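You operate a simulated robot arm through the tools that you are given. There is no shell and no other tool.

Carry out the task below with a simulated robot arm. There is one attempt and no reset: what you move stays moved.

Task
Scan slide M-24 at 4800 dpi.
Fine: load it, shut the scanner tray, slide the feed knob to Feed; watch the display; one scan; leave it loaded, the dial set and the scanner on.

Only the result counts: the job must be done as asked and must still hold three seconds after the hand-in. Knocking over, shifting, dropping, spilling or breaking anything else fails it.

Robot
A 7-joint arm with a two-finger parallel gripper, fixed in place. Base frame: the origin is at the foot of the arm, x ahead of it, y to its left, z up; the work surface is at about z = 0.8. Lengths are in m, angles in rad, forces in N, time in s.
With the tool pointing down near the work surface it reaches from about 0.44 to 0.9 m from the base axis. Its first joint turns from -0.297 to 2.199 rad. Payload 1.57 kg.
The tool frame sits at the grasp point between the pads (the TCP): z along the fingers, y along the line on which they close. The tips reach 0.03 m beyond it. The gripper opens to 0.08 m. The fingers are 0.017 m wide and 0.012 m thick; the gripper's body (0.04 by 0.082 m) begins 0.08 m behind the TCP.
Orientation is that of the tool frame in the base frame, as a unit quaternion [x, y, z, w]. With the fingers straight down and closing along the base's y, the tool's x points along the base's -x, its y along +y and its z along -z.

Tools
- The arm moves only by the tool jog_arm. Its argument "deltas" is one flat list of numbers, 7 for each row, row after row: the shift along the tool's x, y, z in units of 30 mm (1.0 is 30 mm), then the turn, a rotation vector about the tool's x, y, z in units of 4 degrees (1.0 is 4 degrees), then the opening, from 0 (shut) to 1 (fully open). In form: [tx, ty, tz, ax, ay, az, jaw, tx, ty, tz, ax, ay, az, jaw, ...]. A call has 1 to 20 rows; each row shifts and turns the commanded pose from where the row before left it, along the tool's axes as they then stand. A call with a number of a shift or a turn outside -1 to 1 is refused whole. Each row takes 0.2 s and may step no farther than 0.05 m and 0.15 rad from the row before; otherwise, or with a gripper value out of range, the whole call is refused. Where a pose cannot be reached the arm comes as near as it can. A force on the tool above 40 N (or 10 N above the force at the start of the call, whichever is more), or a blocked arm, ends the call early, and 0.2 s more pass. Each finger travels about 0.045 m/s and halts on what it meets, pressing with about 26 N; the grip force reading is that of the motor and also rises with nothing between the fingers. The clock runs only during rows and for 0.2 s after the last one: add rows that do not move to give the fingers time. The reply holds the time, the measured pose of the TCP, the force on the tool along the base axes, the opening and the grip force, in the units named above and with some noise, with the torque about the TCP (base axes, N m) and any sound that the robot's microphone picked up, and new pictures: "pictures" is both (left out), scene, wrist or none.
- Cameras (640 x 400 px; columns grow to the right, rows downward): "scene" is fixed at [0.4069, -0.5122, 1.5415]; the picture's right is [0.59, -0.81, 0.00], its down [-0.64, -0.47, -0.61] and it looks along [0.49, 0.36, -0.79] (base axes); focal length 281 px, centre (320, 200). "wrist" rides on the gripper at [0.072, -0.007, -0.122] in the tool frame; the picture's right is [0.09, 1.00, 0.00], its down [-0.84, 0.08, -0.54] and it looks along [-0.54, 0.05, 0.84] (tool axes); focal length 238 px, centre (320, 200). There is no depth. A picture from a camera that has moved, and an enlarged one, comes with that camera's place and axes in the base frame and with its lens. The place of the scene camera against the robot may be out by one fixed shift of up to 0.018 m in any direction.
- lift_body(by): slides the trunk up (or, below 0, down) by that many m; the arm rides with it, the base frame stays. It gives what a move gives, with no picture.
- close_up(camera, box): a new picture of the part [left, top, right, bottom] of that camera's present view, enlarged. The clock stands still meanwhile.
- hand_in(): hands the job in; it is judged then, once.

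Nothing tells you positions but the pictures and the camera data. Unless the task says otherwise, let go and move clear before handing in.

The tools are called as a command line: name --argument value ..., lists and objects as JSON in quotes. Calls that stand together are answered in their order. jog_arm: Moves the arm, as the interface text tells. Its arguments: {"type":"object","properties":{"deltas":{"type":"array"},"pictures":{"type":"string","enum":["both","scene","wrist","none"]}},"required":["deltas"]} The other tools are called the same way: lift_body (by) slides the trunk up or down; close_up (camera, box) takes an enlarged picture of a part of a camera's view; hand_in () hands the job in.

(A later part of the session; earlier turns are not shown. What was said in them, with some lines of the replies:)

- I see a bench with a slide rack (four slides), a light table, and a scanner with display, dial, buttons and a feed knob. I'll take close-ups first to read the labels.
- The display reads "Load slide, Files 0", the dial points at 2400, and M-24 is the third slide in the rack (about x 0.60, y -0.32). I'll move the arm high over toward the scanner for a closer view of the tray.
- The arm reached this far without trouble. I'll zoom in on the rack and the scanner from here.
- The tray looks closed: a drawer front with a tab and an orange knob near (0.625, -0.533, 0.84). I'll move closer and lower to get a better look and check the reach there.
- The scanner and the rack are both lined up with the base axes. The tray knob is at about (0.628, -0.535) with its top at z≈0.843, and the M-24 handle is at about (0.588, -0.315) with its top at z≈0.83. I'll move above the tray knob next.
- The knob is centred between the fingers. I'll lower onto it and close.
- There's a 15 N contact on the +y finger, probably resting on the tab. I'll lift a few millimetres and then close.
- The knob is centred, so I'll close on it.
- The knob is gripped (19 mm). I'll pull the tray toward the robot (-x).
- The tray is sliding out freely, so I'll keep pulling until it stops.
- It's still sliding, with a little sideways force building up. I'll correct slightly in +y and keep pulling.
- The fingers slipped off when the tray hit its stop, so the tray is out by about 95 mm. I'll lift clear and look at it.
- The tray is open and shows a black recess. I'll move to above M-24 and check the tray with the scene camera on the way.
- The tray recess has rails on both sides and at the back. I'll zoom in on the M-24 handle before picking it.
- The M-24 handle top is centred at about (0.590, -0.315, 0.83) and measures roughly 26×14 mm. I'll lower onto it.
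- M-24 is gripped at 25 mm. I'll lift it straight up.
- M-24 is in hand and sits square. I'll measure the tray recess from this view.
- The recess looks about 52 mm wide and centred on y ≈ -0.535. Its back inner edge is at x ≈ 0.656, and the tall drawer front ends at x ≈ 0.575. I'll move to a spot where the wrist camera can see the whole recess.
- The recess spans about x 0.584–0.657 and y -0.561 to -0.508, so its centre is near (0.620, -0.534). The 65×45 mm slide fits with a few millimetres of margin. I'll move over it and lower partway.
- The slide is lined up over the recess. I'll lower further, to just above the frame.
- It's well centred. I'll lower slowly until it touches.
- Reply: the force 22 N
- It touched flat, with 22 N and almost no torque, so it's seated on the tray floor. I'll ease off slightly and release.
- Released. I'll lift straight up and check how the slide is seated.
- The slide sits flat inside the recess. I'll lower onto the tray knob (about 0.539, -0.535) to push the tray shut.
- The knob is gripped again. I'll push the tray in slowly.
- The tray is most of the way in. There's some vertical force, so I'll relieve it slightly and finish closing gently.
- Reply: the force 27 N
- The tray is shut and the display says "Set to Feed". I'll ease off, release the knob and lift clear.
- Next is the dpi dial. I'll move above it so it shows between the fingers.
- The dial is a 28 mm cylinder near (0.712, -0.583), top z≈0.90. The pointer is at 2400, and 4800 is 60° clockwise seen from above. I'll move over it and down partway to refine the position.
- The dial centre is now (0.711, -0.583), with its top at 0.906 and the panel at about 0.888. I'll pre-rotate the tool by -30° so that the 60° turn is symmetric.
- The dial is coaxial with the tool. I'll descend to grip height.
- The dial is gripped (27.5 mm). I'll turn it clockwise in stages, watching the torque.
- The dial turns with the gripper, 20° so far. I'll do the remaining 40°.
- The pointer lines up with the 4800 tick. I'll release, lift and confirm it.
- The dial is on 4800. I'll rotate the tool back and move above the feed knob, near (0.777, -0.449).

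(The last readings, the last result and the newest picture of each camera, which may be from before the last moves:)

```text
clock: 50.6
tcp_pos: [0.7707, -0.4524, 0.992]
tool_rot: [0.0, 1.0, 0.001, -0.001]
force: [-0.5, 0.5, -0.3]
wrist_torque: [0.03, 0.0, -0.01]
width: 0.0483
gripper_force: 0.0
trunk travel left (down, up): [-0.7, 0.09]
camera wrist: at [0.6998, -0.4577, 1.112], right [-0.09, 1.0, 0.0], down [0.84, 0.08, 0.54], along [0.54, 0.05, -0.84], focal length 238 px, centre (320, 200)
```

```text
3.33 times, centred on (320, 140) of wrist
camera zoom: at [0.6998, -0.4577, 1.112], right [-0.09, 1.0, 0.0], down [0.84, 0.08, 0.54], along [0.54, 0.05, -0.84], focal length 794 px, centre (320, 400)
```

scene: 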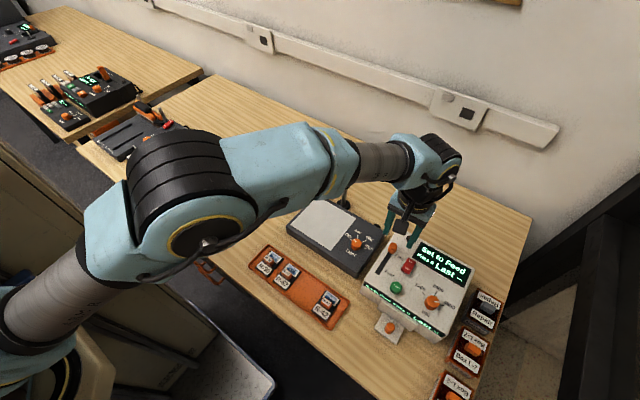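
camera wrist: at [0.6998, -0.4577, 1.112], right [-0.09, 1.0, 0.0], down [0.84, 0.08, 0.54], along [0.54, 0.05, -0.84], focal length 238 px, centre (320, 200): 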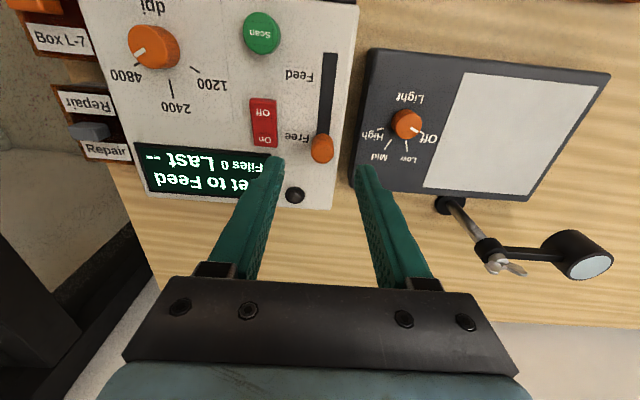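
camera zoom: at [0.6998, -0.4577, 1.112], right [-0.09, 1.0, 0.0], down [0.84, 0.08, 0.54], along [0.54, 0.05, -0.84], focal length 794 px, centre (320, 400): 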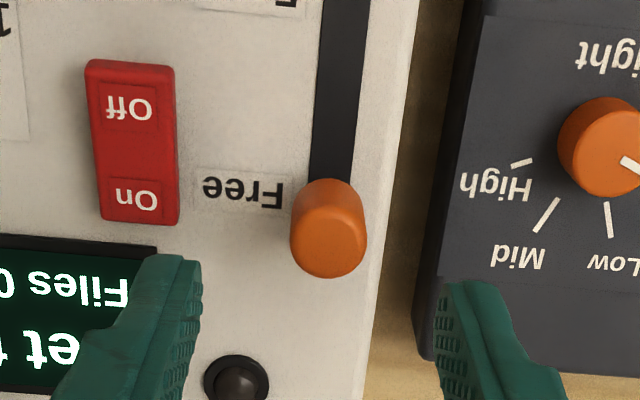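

The feed knob is centred at (0.7785, -0.4487) with its top near 0.911. The power rocker is close by at y < -0.49, so I'll keep the fingers narrow and descend.

jog_arm --deltas '[-0.13, 0.06, 0.3, 0, 0, 0, 0.45, -0.13, 0.06, 0.5, 0, 0, 0, 0.45, 0, 0, 0.5, 0, 0, 0, 0.45, 0, 0, 0.3, 0, 0, 0, 0.45, 0, 0, 0, 0, 0, 0, 0.45]' --pictures "wrist"

close_up --camera "wrist" --box '[240, 100, 400, 220]'

```text
clock: 51.8
tcp_pos: [0.7805, -0.4509, 0.9435]
tool_rot: [0.0, 1.0, 0.0, 0.0]
force: [-0.5, -0.7, 0.1]
wrist_torque: [0.01, -0.03, 0.01]
width: 0.0361
gripper_force: 0.1
trunk travel left (down, up): [-0.7, 0.09]
camera wrist: at [0.7078, -0.4558, 1.0635], right [-0.09, 1.0, 0.0], down [0.84, 0.08, 0.54], along [0.54, 0.05, -0.84], focal length 238 px, centre (320, 200)
```

wrist: 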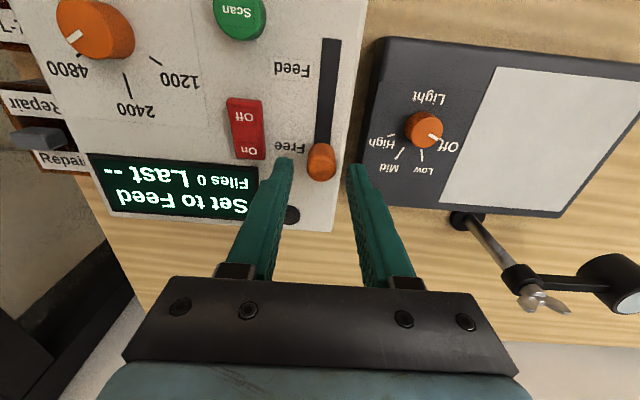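

```text
3.33 times, centred on (320, 160) of wrist
camera zoom: at [0.7078, -0.4558, 1.0635], right [-0.09, 1.0, 0.0], down [0.84, 0.08, 0.54], along [0.54, 0.05, -0.84], focal length 794 px, centre (320, 333)
```

zoom: 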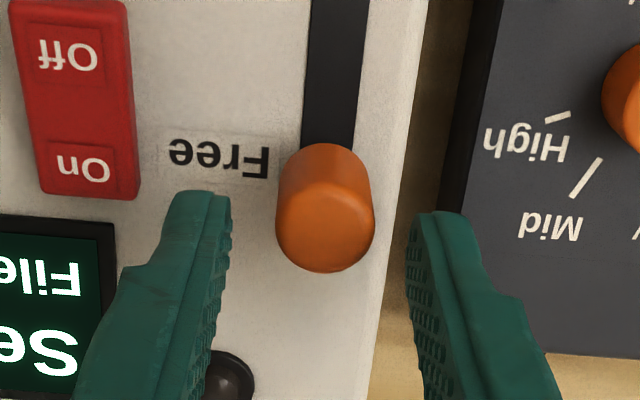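

jog_arm --deltas '[0.05, 0.06, 0.2, 0, 0, 0, 0.45, 0, 0, 0.35, 0, 0, 0, 0.45, 0, 0, 0, 0, 0, 0, 0.45]' --pictures "none"

close_up --camera "wrist" --box '[240, 100, 400, 220]'

```text
clock: 52.6
tcp_pos: [0.7785, -0.4466, 0.9267]
tool_rot: [0.0, 1.0, 0.0, 0.0]
force: [-1.0, 0.3, 0.7]
wrist_torque: [0.01, -0.02, -0.01]
width: 0.036
gripper_force: 0.0
trunk travel left (down, up): [-0.7, 0.09]
```

```text
3.33 times, centred on (320, 160) of wrist
camera zoom: at [0.7065, -0.4533, 1.0478], right [-0.09, 1.0, 0.0], down [0.84, 0.08, 0.54], along [0.54, 0.05, -0.84], focal length 794 px, centre (320, 333)
```

zoom: 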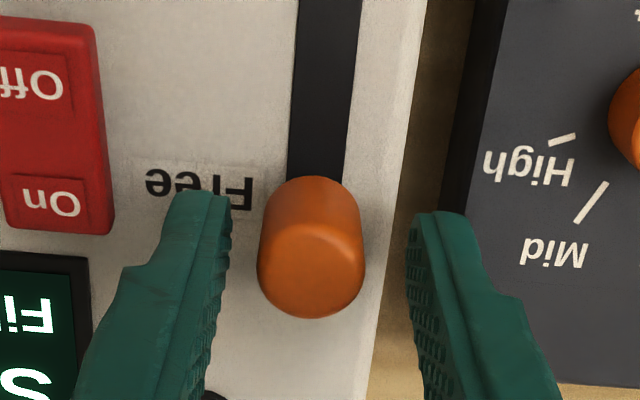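

jog_arm --deltas '[0, -0.06, 0, 0, 0, 0, 0.45, 0, 0, 0, 0, 0, 0, 0.1, 0, 0, 0, 0, 0, 0, 0.1, 0, 0, 0, 0, 0, 0, 0.1]' --pictures "none"

```text
clock: 53.6
tcp_pos: [0.7779, -0.4473, 0.927]
tool_rot: [0.0, 1.0, 0.001, 0.0]
force: [-0.8, 0.2, -0.1]
wrist_torque: [-0.01, -0.01, 0.0]
width: 0.0188
gripper_force: 30.9
trunk travel left (down, up): [-0.7, 0.09]
```

The feed knob is gripped. I'll slide it toward Feed (-x).

jog_arm --deltas '[0.15, 0, 0, 0, 0, 0, 0.1, 0.2, 0, 0, 0, 0, 0, 0.1, 0.25, 0, 0, 0, 0, 0, 0.1, 0.25, 0, 0, 0, 0, 0, 0.1]' --pictures "wrist"

```text
clock: 54.6
tcp_pos: [0.7523, -0.449, 0.9272]
tool_rot: [0.001, 1.0, 0.0, 0.0]
force: [0.6, -0.9, 3.1]
wrist_torque: [-0.02, -0.02, -0.02]
width: 0.0186
gripper_force: 32.4
trunk travel left (down, up): [-0.7, 0.09]
camera wrist: at [0.6809, -0.4552, 1.048], right [-0.09, 1.0, 0.0], down [0.84, 0.08, 0.54], along [0.54, 0.05, -0.84], focal length 238 px, centre (320, 200)
```

wrist: 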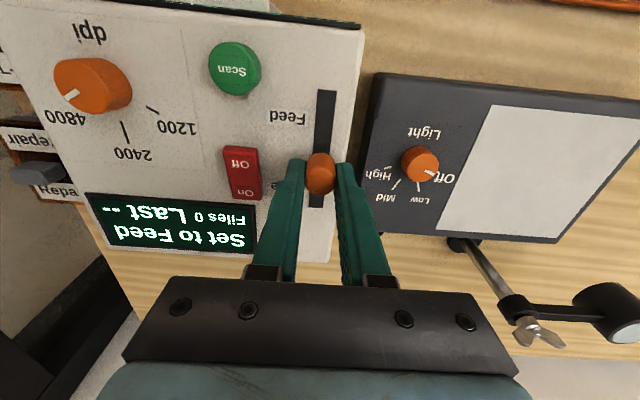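

jog_arm --deltas '[0.25, 0, 0, 0, 0, 0, 0.1, 0.25, 0, 0, 0, 0, 0, 0.1, 0.2, 0, 0, 0, 0, 0, 0.1, 0.15, 0, 0, 0, 0, 0, 0.1]' --pictures "wrist"

close_up --camera "scene" --box '[360, 220, 500, 340]'

```text
clock: 55.6
tcp_pos: [0.7273, -0.4491, 0.9265]
tool_rot: [0.0, 1.0, -0.001, -0.001]
force: [-2.0, -0.1, 1.8]
wrist_torque: [0.05, 0.26, -0.03]
width: 0.0185
gripper_force: 32.7
trunk travel left (down, up): [-0.7, 0.09]
camera wrist: at [0.6549, -0.4553, 1.0481], right [-0.09, 1.0, 0.0], down [0.84, 0.08, 0.54], along [0.54, 0.05, -0.84], focal length 238 px, centre (320, 200)
```

wrist: 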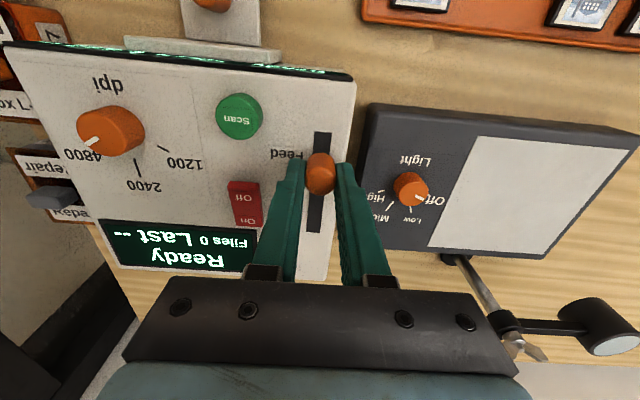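

```text
3.33 times, centred on (430, 280) of scene
camera zoom: at [0.4069, -0.5122, 1.5415], right [0.59, -0.81, 0.0], down [-0.64, -0.47, -0.61], along [0.49, 0.36, -0.79], focal length 936 px, centre (-47, -67)
```

zoom: 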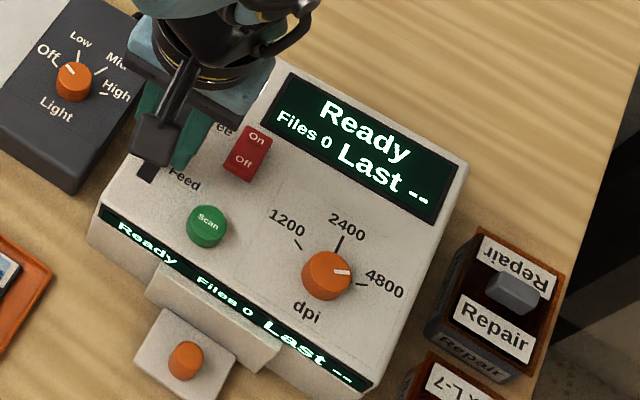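

The display already says "Ready". I'll push the knob the rest of the way to the Feed end stop.

jog_arm --deltas '[0.12, 0, 0, 0, 0, 0, 0.1, 0.12, 0, 0, 0, 0, 0, 0.1, 0.1, 0, 0, 0, 0, 0, 0.1]' --pictures "wrist"

close_up --camera "wrist" --box '[240, 100, 400, 240]'

close_up --camera "scene" --box '[360, 220, 500, 340]'

```text
clock: 56.4
tcp_pos: [0.7193, -0.4487, 0.9279]
tool_rot: [-0.001, 1.0, -0.001, 0.003]
force: [25.6, -6.2, -1.7]
wrist_torque: [-0.07, -0.59, 0.03]
width: 0.0186
gripper_force: 33.5
trunk travel left (down, up): [-0.7, 0.09]
camera wrist: at [0.6472, -0.4551, 1.0478], right [-0.09, 1.0, 0.0], down [0.83, 0.08, 0.55], along [0.54, 0.05, -0.84], focal length 238 px, centre (320, 200)
```

wrist: 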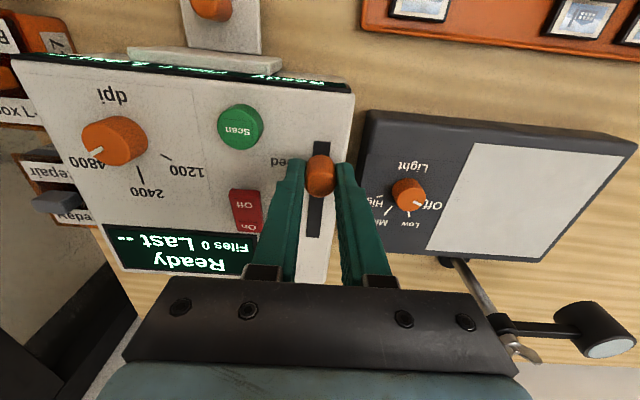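

```text
2.86 times, centred on (320, 170) of wrist
camera zoom: at [0.6472, -0.4551, 1.0478], right [-0.09, 1.0, 0.0], down [0.83, 0.08, 0.55], along [0.54, 0.05, -0.84], focal length 681 px, centre (320, 286)
```

zoom: 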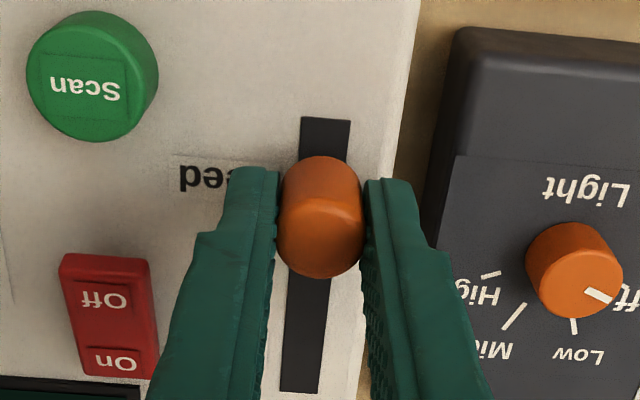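

```text
3.33 times, centred on (430, 280) of scene
camera zoom: at [0.4069, -0.5122, 1.5415], right [0.59, -0.81, 0.0], down [-0.64, -0.47, -0.61], along [0.49, 0.36, -0.79], focal length 936 px, centre (-47, -67)
```

zoom: 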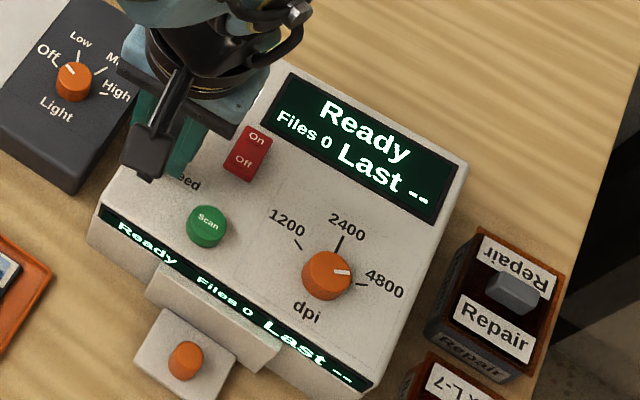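

The knob hit its end stop at Feed and the display shows "Ready". I'll ease off, open just enough to release, and lift.

jog_arm --deltas '[-0.07, 0, 0, 0, 0, 0, 0.1, 0, 0, 0, 0, 0, 0, 0.42, 0, 0, 0, 0, 0, 0, 0.42, 0, 0, -0.3, 0, 0, 0, 0.42, 0, 0, -0.6, 0, 0, 0, 0.42, 0, 0, -0.9, 0, 0, 0, 0.42, 0, 0, 0, 0, 0, 0, 0.42]' --pictures "wrist"

close_up --camera "wrist" --box '[180, 60, 380, 220]'

close_up --camera "scene" --box '[360, 220, 500, 340]'

```text
clock: 58.0
tcp_pos: [0.7205, -0.4503, 0.9819]
tool_rot: [0.0, 1.0, 0.0, -0.001]
force: [-0.5, 0.6, -0.8]
wrist_torque: [-0.01, 0.01, 0.01]
width: 0.0336
gripper_force: 0.0
trunk travel left (down, up): [-0.7, 0.09]
camera wrist: at [0.648, -0.4562, 1.1023], right [-0.09, 1.0, 0.0], down [0.84, 0.08, 0.54], along [0.54, 0.05, -0.84], focal length 238 px, centre (320, 200)
```

wrist: 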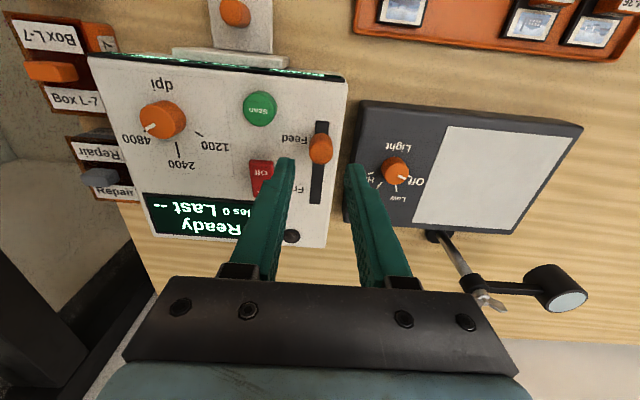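

```text
2.50 times, centred on (280, 140) of wrist
camera zoom: at [0.648, -0.4562, 1.1023], right [-0.09, 1.0, 0.0], down [0.84, 0.08, 0.54], along [0.54, 0.05, -0.84], focal length 596 px, centre (420, 350)
```

zoom: 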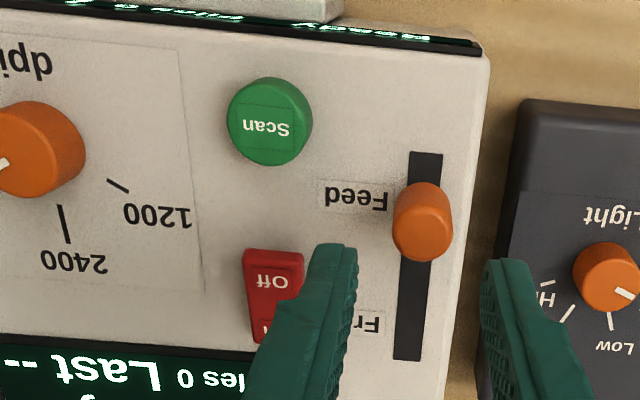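

```text
3.33 times, centred on (430, 280) of scene
camera zoom: at [0.4069, -0.5122, 1.5415], right [0.59, -0.81, 0.0], down [-0.64, -0.47, -0.61], along [0.49, 0.36, -0.79], focal length 936 px, centre (-47, -67)
```

zoom: 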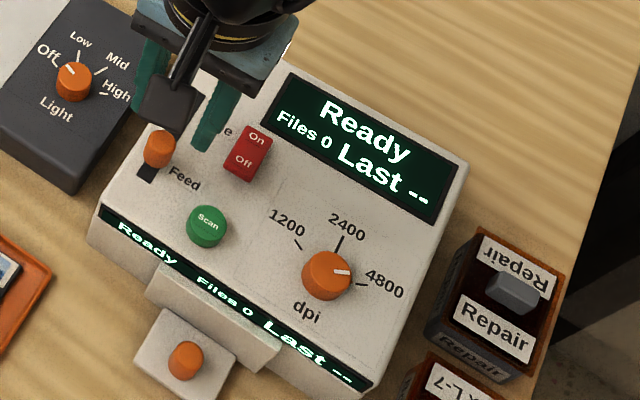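

The knob stays at Feed and the display says "Ready", Files 0. Next is the Scan button, near (0.695, -0.503). I'll close the fingers and position above it.

jog_arm --deltas '[0.42, -0.87, 0, 0, 0, 0, 0, 0.42, -0.87, 0, 0, 0, 0, 0, 0, 0, 0, 0, 0, 0, 0, 0, 0, 0, 0, 0, 0, 0]' --pictures "wrist"

close_up --camera "wrist" --box '[260, 80, 380, 200]'

```text
clock: 59.0
tcp_pos: [0.6923, -0.5001, 0.9827]
tool_rot: [0.0, 1.0, -0.001, 0.0]
force: [-0.9, 1.0, -0.3]
wrist_torque: [-0.04, -0.02, -0.02]
width: 0.0001
gripper_force: 22.0
trunk travel left (down, up): [-0.7, 0.09]
camera wrist: at [0.6209, -0.5074, 1.1021], right [-0.09, 1.0, 0.0], down [0.84, 0.08, 0.54], along [0.54, 0.05, -0.84], focal length 238 px, centre (320, 200)
```

wrist: 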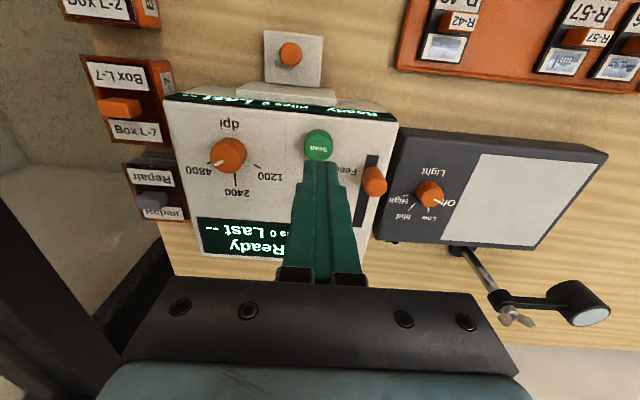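

```text
3.33 times, centred on (320, 140) of wrist
camera zoom: at [0.6209, -0.5074, 1.1021], right [-0.09, 1.0, 0.0], down [0.84, 0.08, 0.54], along [0.54, 0.05, -0.84], focal length 794 px, centre (320, 400)
```

zoom: 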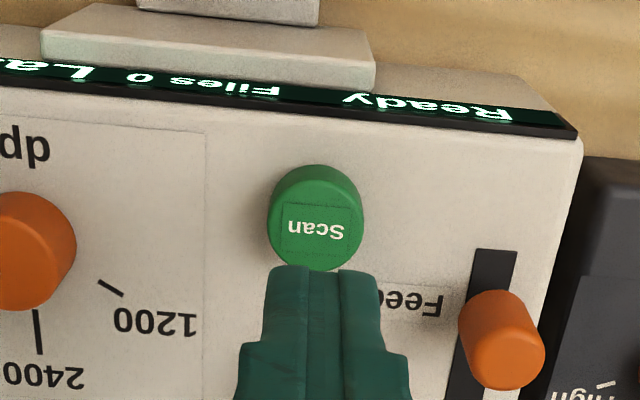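

The button centre is at (0.6946, -0.5023). I'll line up and descend to just above it.

jog_arm --deltas '[-0.08, -0.07, 0.5, 0, 0, 0, 0, 0, 0, 0.6, 0, 0, 0, 0, 0, 0, 0.2, 0, 0, 0, 0, 0, 0, 0, 0, 0, 0, 0]' --pictures "none"

close_up --camera "wrist" --box '[260, 100, 380, 220]'

```text
clock: 60.0
tcp_pos: [0.696, -0.504, 0.9421]
tool_rot: [0.0, 1.0, 0.0, 0.0]
force: [0.3, 0.2, -0.6]
wrist_torque: [0.03, 0.0, -0.04]
width: 0.0
gripper_force: 21.3
trunk travel left (down, up): [-0.7, 0.09]
```

```text
3.33 times, centred on (320, 160) of wrist
camera zoom: at [0.6239, -0.5096, 1.0623], right [-0.09, 1.0, 0.0], down [0.84, 0.08, 0.54], along [0.54, 0.05, -0.84], focal length 794 px, centre (320, 333)
```

zoom: 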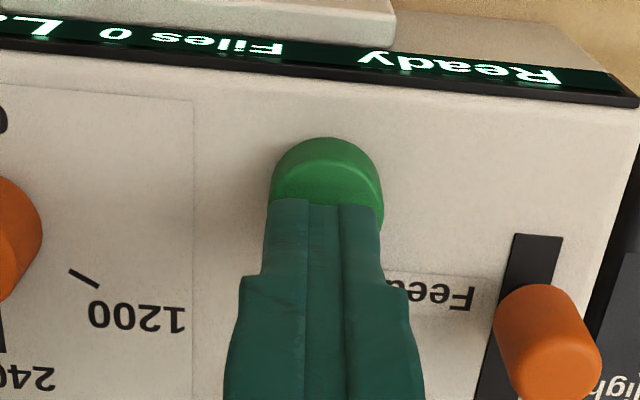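

jog_arm --deltas '[0, 0.03, 0.1, 0, 0, 0, 0, 0, 0, 0.1, 0, 0, 0, 0, 0, 0, 0.08, 0, 0, 0, 0]' --pictures "none"

close_up --camera "wrist" --box '[180, 80, 380, 220]'

```text
clock: 60.8
tcp_pos: [0.6962, -0.5015, 0.9337]
tool_rot: [0.0, 1.0, 0.0, 0.0]
force: [0.0, -0.1, 0.0]
wrist_torque: [0.02, 0.02, 0.05]
width: 0.0
gripper_force: 20.8
trunk travel left (down, up): [-0.7, 0.09]
```

```text
2.86 times, centred on (280, 150) of wrist
camera zoom: at [0.6241, -0.508, 1.0547], right [-0.09, 1.0, 0.0], down [0.84, 0.08, 0.54], along [0.54, 0.05, -0.84], focal length 681 px, centre (434, 343)
```

zoom: 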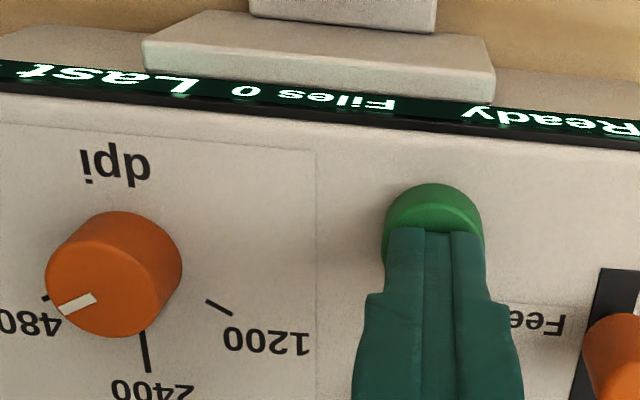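

No contact yet. I'll press down in small steps.

jog_arm --deltas '[0, 0, 0.06, 0, 0, 0, 0, 0, 0, 0.06, 0, 0, 0, 0]' --pictures "scene"

close_up --camera "wrist" --box '[180, 80, 380, 220]'

```text
clock: 61.4
tcp_pos: [0.6954, -0.5018, 0.9304]
tool_rot: [0.001, 1.0, 0.0, 0.0]
force: [0.4, 0.6, 0.8]
wrist_torque: [0.05, -0.01, 0.02]
width: 0.0
gripper_force: 21.1
trunk travel left (down, up): [-0.7, 0.09]
```

scene: 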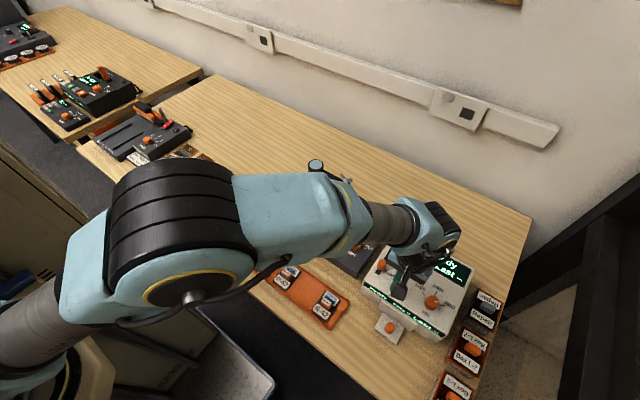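

```text
2.86 times, centred on (280, 150) of wrist
camera zoom: at [0.624, -0.508, 1.051], right [-0.09, 1.0, 0.0], down [0.84, 0.08, 0.54], along [0.54, 0.05, -0.84], focal length 681 px, centre (434, 343)
```

zoom: 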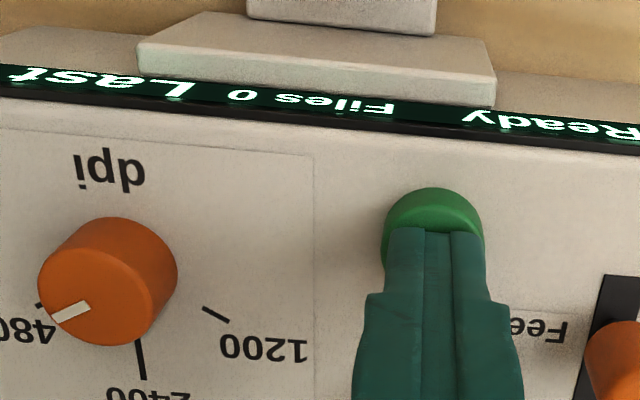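

jog_arm --deltas '[0, 0, 0.05, 0, 0, 0, 0, 0, 0, 0.05, 0, 0, 0, 0]' --pictures "none"

close_up --camera "wrist" --box '[180, 80, 380, 220]'

```text
clock: 62.0
tcp_pos: [0.6952, -0.5019, 0.9278]
tool_rot: [0.001, 1.0, 0.0, 0.001]
force: [-1.5, 1.4, 4.5]
wrist_torque: [0.05, 0.06, 0.04]
width: 0.0003
gripper_force: 21.9
trunk travel left (down, up): [-0.7, 0.09]
heard: click
```

```text
2.86 times, centred on (280, 150) of wrist
camera zoom: at [0.6243, -0.5083, 1.0481], right [-0.09, 1.0, 0.0], down [0.84, 0.08, 0.54], along [0.54, 0.05, -0.84], focal length 681 px, centre (434, 343)
```

zoom: 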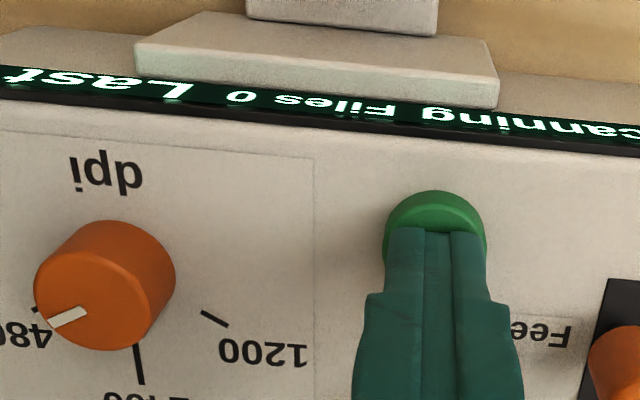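

It clicked and the display says "Scanning". I'll lift straight off the button, back clear and watch the display.

jog_arm --deltas '[0, 0, -0.6, 0, 0, 0, 0, 0, 0, -1, 0, 0, 0, 0, 0, 0, -1, 0, 0, 0, 0, 0, 0, -1, 0, 0, 0, 0, 0, 0, 0, 0, 0, 0, 0]' --pictures "both"

close_up --camera "wrist" --box '[160, 60, 400, 260]'

```text
clock: 63.2
tcp_pos: [0.6965, -0.5023, 1.0359]
tool_rot: [0.0, 1.0, 0.0, 0.0]
force: [0.2, -0.9, 1.1]
wrist_torque: [-0.04, 0.01, 0.02]
width: 0.0
gripper_force: 20.9
trunk travel left (down, up): [-0.7, 0.09]
camera wrist: at [0.6244, -0.5092, 1.1563], right [-0.09, 1.0, 0.0], down [0.84, 0.08, 0.54], along [0.54, 0.05, -0.84], focal length 238 px, centre (320, 200)
```

scene: 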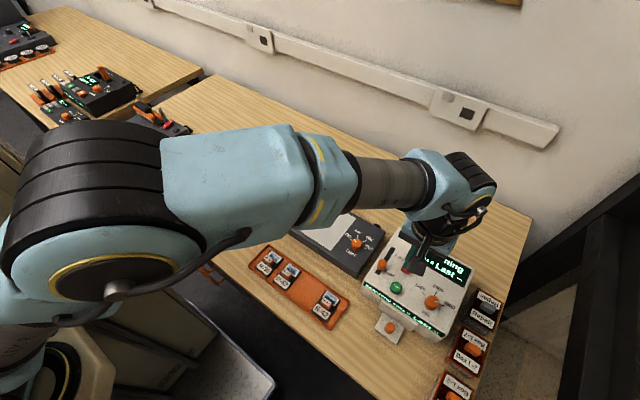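
wrist: 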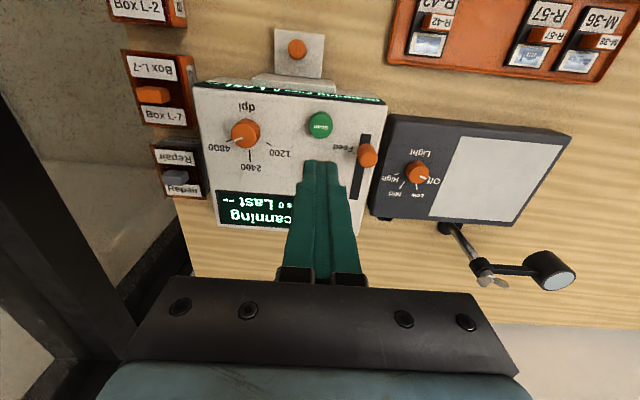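

```text
2.00 times, centred on (280, 160) of wrist
camera zoom: at [0.6244, -0.5092, 1.1563], right [-0.09, 1.0, 0.0], down [0.84, 0.08, 0.54], along [0.54, 0.05, -0.84], focal length 477 px, centre (400, 280)
```

zoom: 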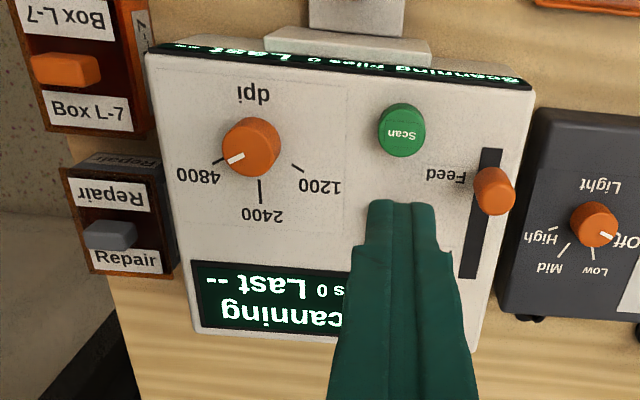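

Scanning is in progress. I'll move aside at height and watch the display until it finishes.

jog_arm --deltas '[0.3, 0.9, -0.2, 0, 0, 0, 0, 0.3, 0.9, -0.2, 0, 0, 0, 0, 0.3, 0.9, 0, 0, 0, 0, 0, 0.3, 0.9, 0, 0, 0, 0, 0, 0.3, 0.9, 0, 0, 0, 0, 0, 0.3, 0.9, 0, 0, 0, 0, 0, 0, 0, 0, 0, 0, 0, 0]' --pictures "scene"

close_up --camera "scene" --box '[360, 220, 500, 340]'

```text
clock: 64.8
tcp_pos: [0.6432, -0.3406, 1.0474]
tool_rot: [0.0, 1.0, 0.0, -0.001]
force: [-0.2, 0.1, 0.8]
wrist_torque: [-0.03, 0.01, 0.01]
width: 0.0
gripper_force: 21.0
trunk travel left (down, up): [-0.7, 0.09]
```

scene: 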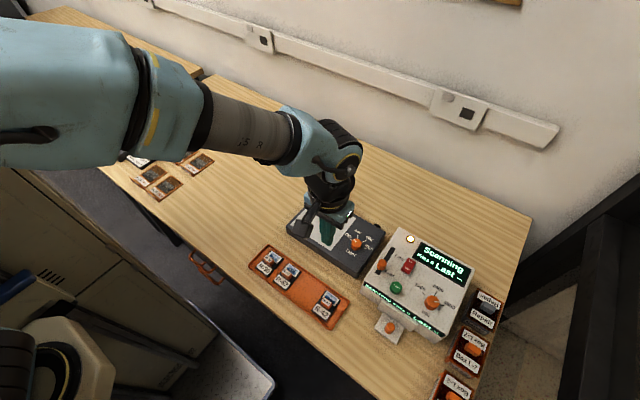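

```text
3.33 times, centred on (430, 280) of scene
camera zoom: at [0.4069, -0.5122, 1.5415], right [0.59, -0.81, 0.0], down [-0.64, -0.47, -0.61], along [0.49, 0.36, -0.79], focal length 936 px, centre (-47, -67)
```

zoom: 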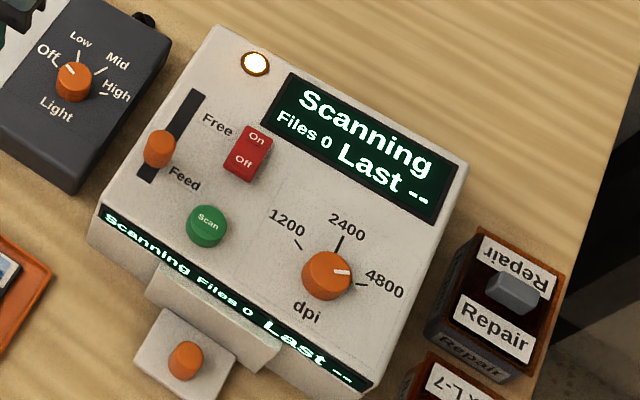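

It's still scanning with the lamp lit. I'll wait.

jog_arm --deltas '[0, 0, 0, 0, 0, 0, 0.3, 0, 0, 0, 0, 0, 0, 0.3, 0, 0, 0, 0, 0, 0, 0.3, 0, 0, 0, 0, 0, 0, 0.3, 0, 0, 0, 0, 0, 0, 0.3, 0, 0, 0, 0, 0, 0, 0.3, 0, 0, 0, 0, 0, 0, 0.3, 0, 0, 0, 0, 0, 0, 0.3, 0, 0, 0, 0, 0, 0, 0.3, 0, 0, 0, 0, 0, 0, 0.3]' --pictures "none"

close_up --camera "scene" --box '[360, 220, 500, 340]'

```text
clock: 67.0
tcp_pos: [0.6424, -0.3399, 1.0464]
tool_rot: [0.0, 1.0, 0.001, 0.0]
force: [0.8, -0.6, 0.4]
wrist_torque: [-0.01, 0.0, -0.01]
width: 0.024
gripper_force: 0.1
trunk travel left (down, up): [-0.7, 0.09]
```

```text
3.33 times, centred on (430, 280) of scene
camera zoom: at [0.4069, -0.5122, 1.5415], right [0.59, -0.81, 0.0], down [-0.64, -0.47, -0.61], along [0.49, 0.36, -0.79], focal length 936 px, centre (-47, -67)
```

zoom: 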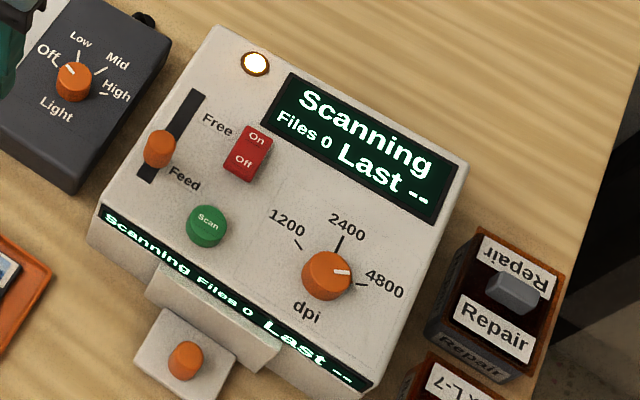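

The display still reads "Scanning", Files 0. I'll keep waiting.

jog_arm --deltas '[0, 0, 0, 0, 0, 0, 0.3, 0, 0, 0, 0, 0, 0, 0.3, 0, 0, 0, 0, 0, 0, 0.3, 0, 0, 0, 0, 0, 0, 0.3, 0, 0, 0, 0, 0, 0, 0.3, 0, 0, 0, 0, 0, 0, 0.3, 0, 0, 0, 0, 0, 0, 0.3, 0, 0, 0, 0, 0, 0, 0.3, 0, 0, 0, 0, 0, 0, 0.3, 0, 0, 0, 0, 0, 0, 0.3, 0, 0, 0, 0, 0, 0, 0.3, 0, 0, 0, 0, 0, 0, 0.3, 0, 0, 0, 0, 0, 0, 0.3, 0, 0, 0, 0, 0, 0, 0.3, 0, 0, 0, 0, 0, 0, 0.3]' --pictures "none"

close_up --camera "scene" --box '[360, 220, 500, 340]'

```text
clock: 70.2
tcp_pos: [0.643, -0.3391, 1.0471]
tool_rot: [0.0, 1.0, 0.0, 0.0]
force: [0.2, -0.4, -0.1]
wrist_torque: [-0.01, 0.0, -0.01]
width: 0.0241
gripper_force: 0.2
trunk travel left (down, up): [-0.7, 0.09]
```

```text
3.33 times, centred on (430, 280) of scene
camera zoom: at [0.4069, -0.5122, 1.5415], right [0.59, -0.81, 0.0], down [-0.64, -0.47, -0.61], along [0.49, 0.36, -0.79], focal length 936 px, centre (-47, -67)
```

zoom: 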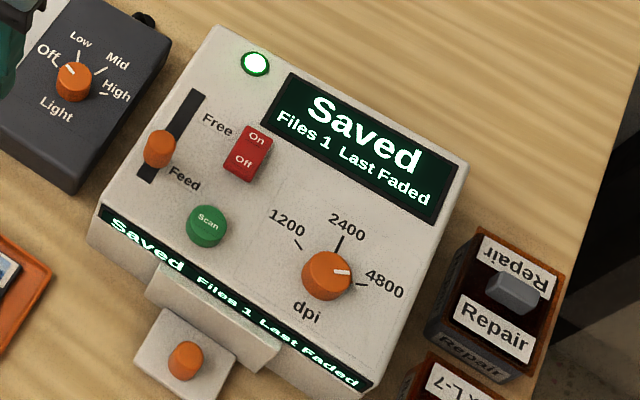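

The display shows "Saved, Files 1", the dial is at 4800, the knob is at Feed, the tray is shut and the scanner is on. "Last Faded" looks like a note about the slide's condition, and the job asked for one scan only, so I won't rescan. I'll take a last look over the whole bench before handing in.

jog_arm --deltas '[0, 0.8, -0.5, 0, 0, 0, 0.3, 0, 0.8, -0.5, 0, 0, 0, 0.3, 0, 0.8, -0.5, 0, 0, 0, 0.3, 0, 0, 0, 0, 0, 0, 0.3]' --pictures "both"

close_up --camera "scene" --box '[240, 220, 500, 380]'

```text
clock: 71.2
tcp_pos: [0.642, -0.2664, 1.0905]
tool_rot: [0.0, 1.0, 0.0, 0.0]
force: [0.0, -0.1, 0.1]
wrist_torque: [0.0, -0.01, -0.03]
width: 0.0241
gripper_force: 0.1
trunk travel left (down, up): [-0.7, 0.09]
camera wrist: at [0.5704, -0.2736, 1.2108], right [-0.09, 1.0, 0.0], down [0.84, 0.08, 0.54], along [0.54, 0.05, -0.84], focal length 238 px, centre (320, 200)
```

scene: 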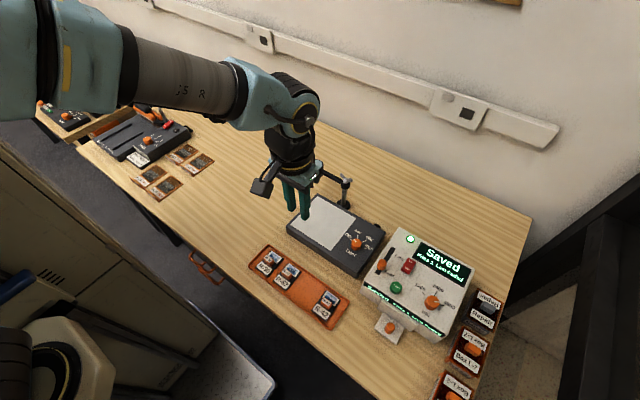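
wrist: 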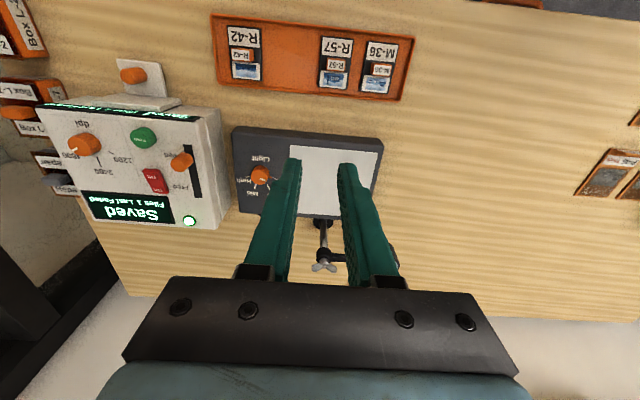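

```text
2.46 times, centred on (370, 300) of scene
camera zoom: at [0.4069, -0.5122, 1.5415], right [0.59, -0.81, 0.0], down [-0.64, -0.47, -0.61], along [0.49, 0.36, -0.79], focal length 691 px, centre (197, -46)
```

zoom: 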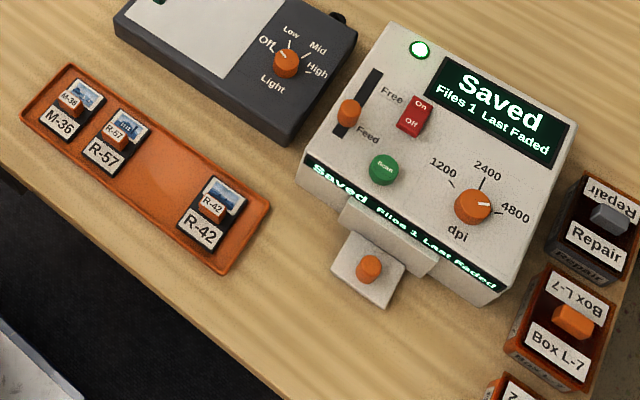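

Nothing else on the bench has moved, and the arm is clear. The display shows one saved file, with M-24 still loaded, the dial at 4800 and the scanner on, so I'm handing in.

hand_in

```text
The job is handed in.
```

Slide M-24 has been scanned once at 4800 dpi, and the display reads "Saved, Files 1". I've handed the job in; no verdict came back with it.

- **Scanner:** M-24 is still loaded with the tray shut. The feed knob is at Feed, the dial is on 4800 and the scanner is on.
- **Display note:** the last line reads "Last Faded". I took that as a comment on the slide's condition and did not rescan, since you asked for one scan.
- **Bench:** the other slides, the light table and the boxes look undisturbed in the final pictures. The arm is clear of everything.
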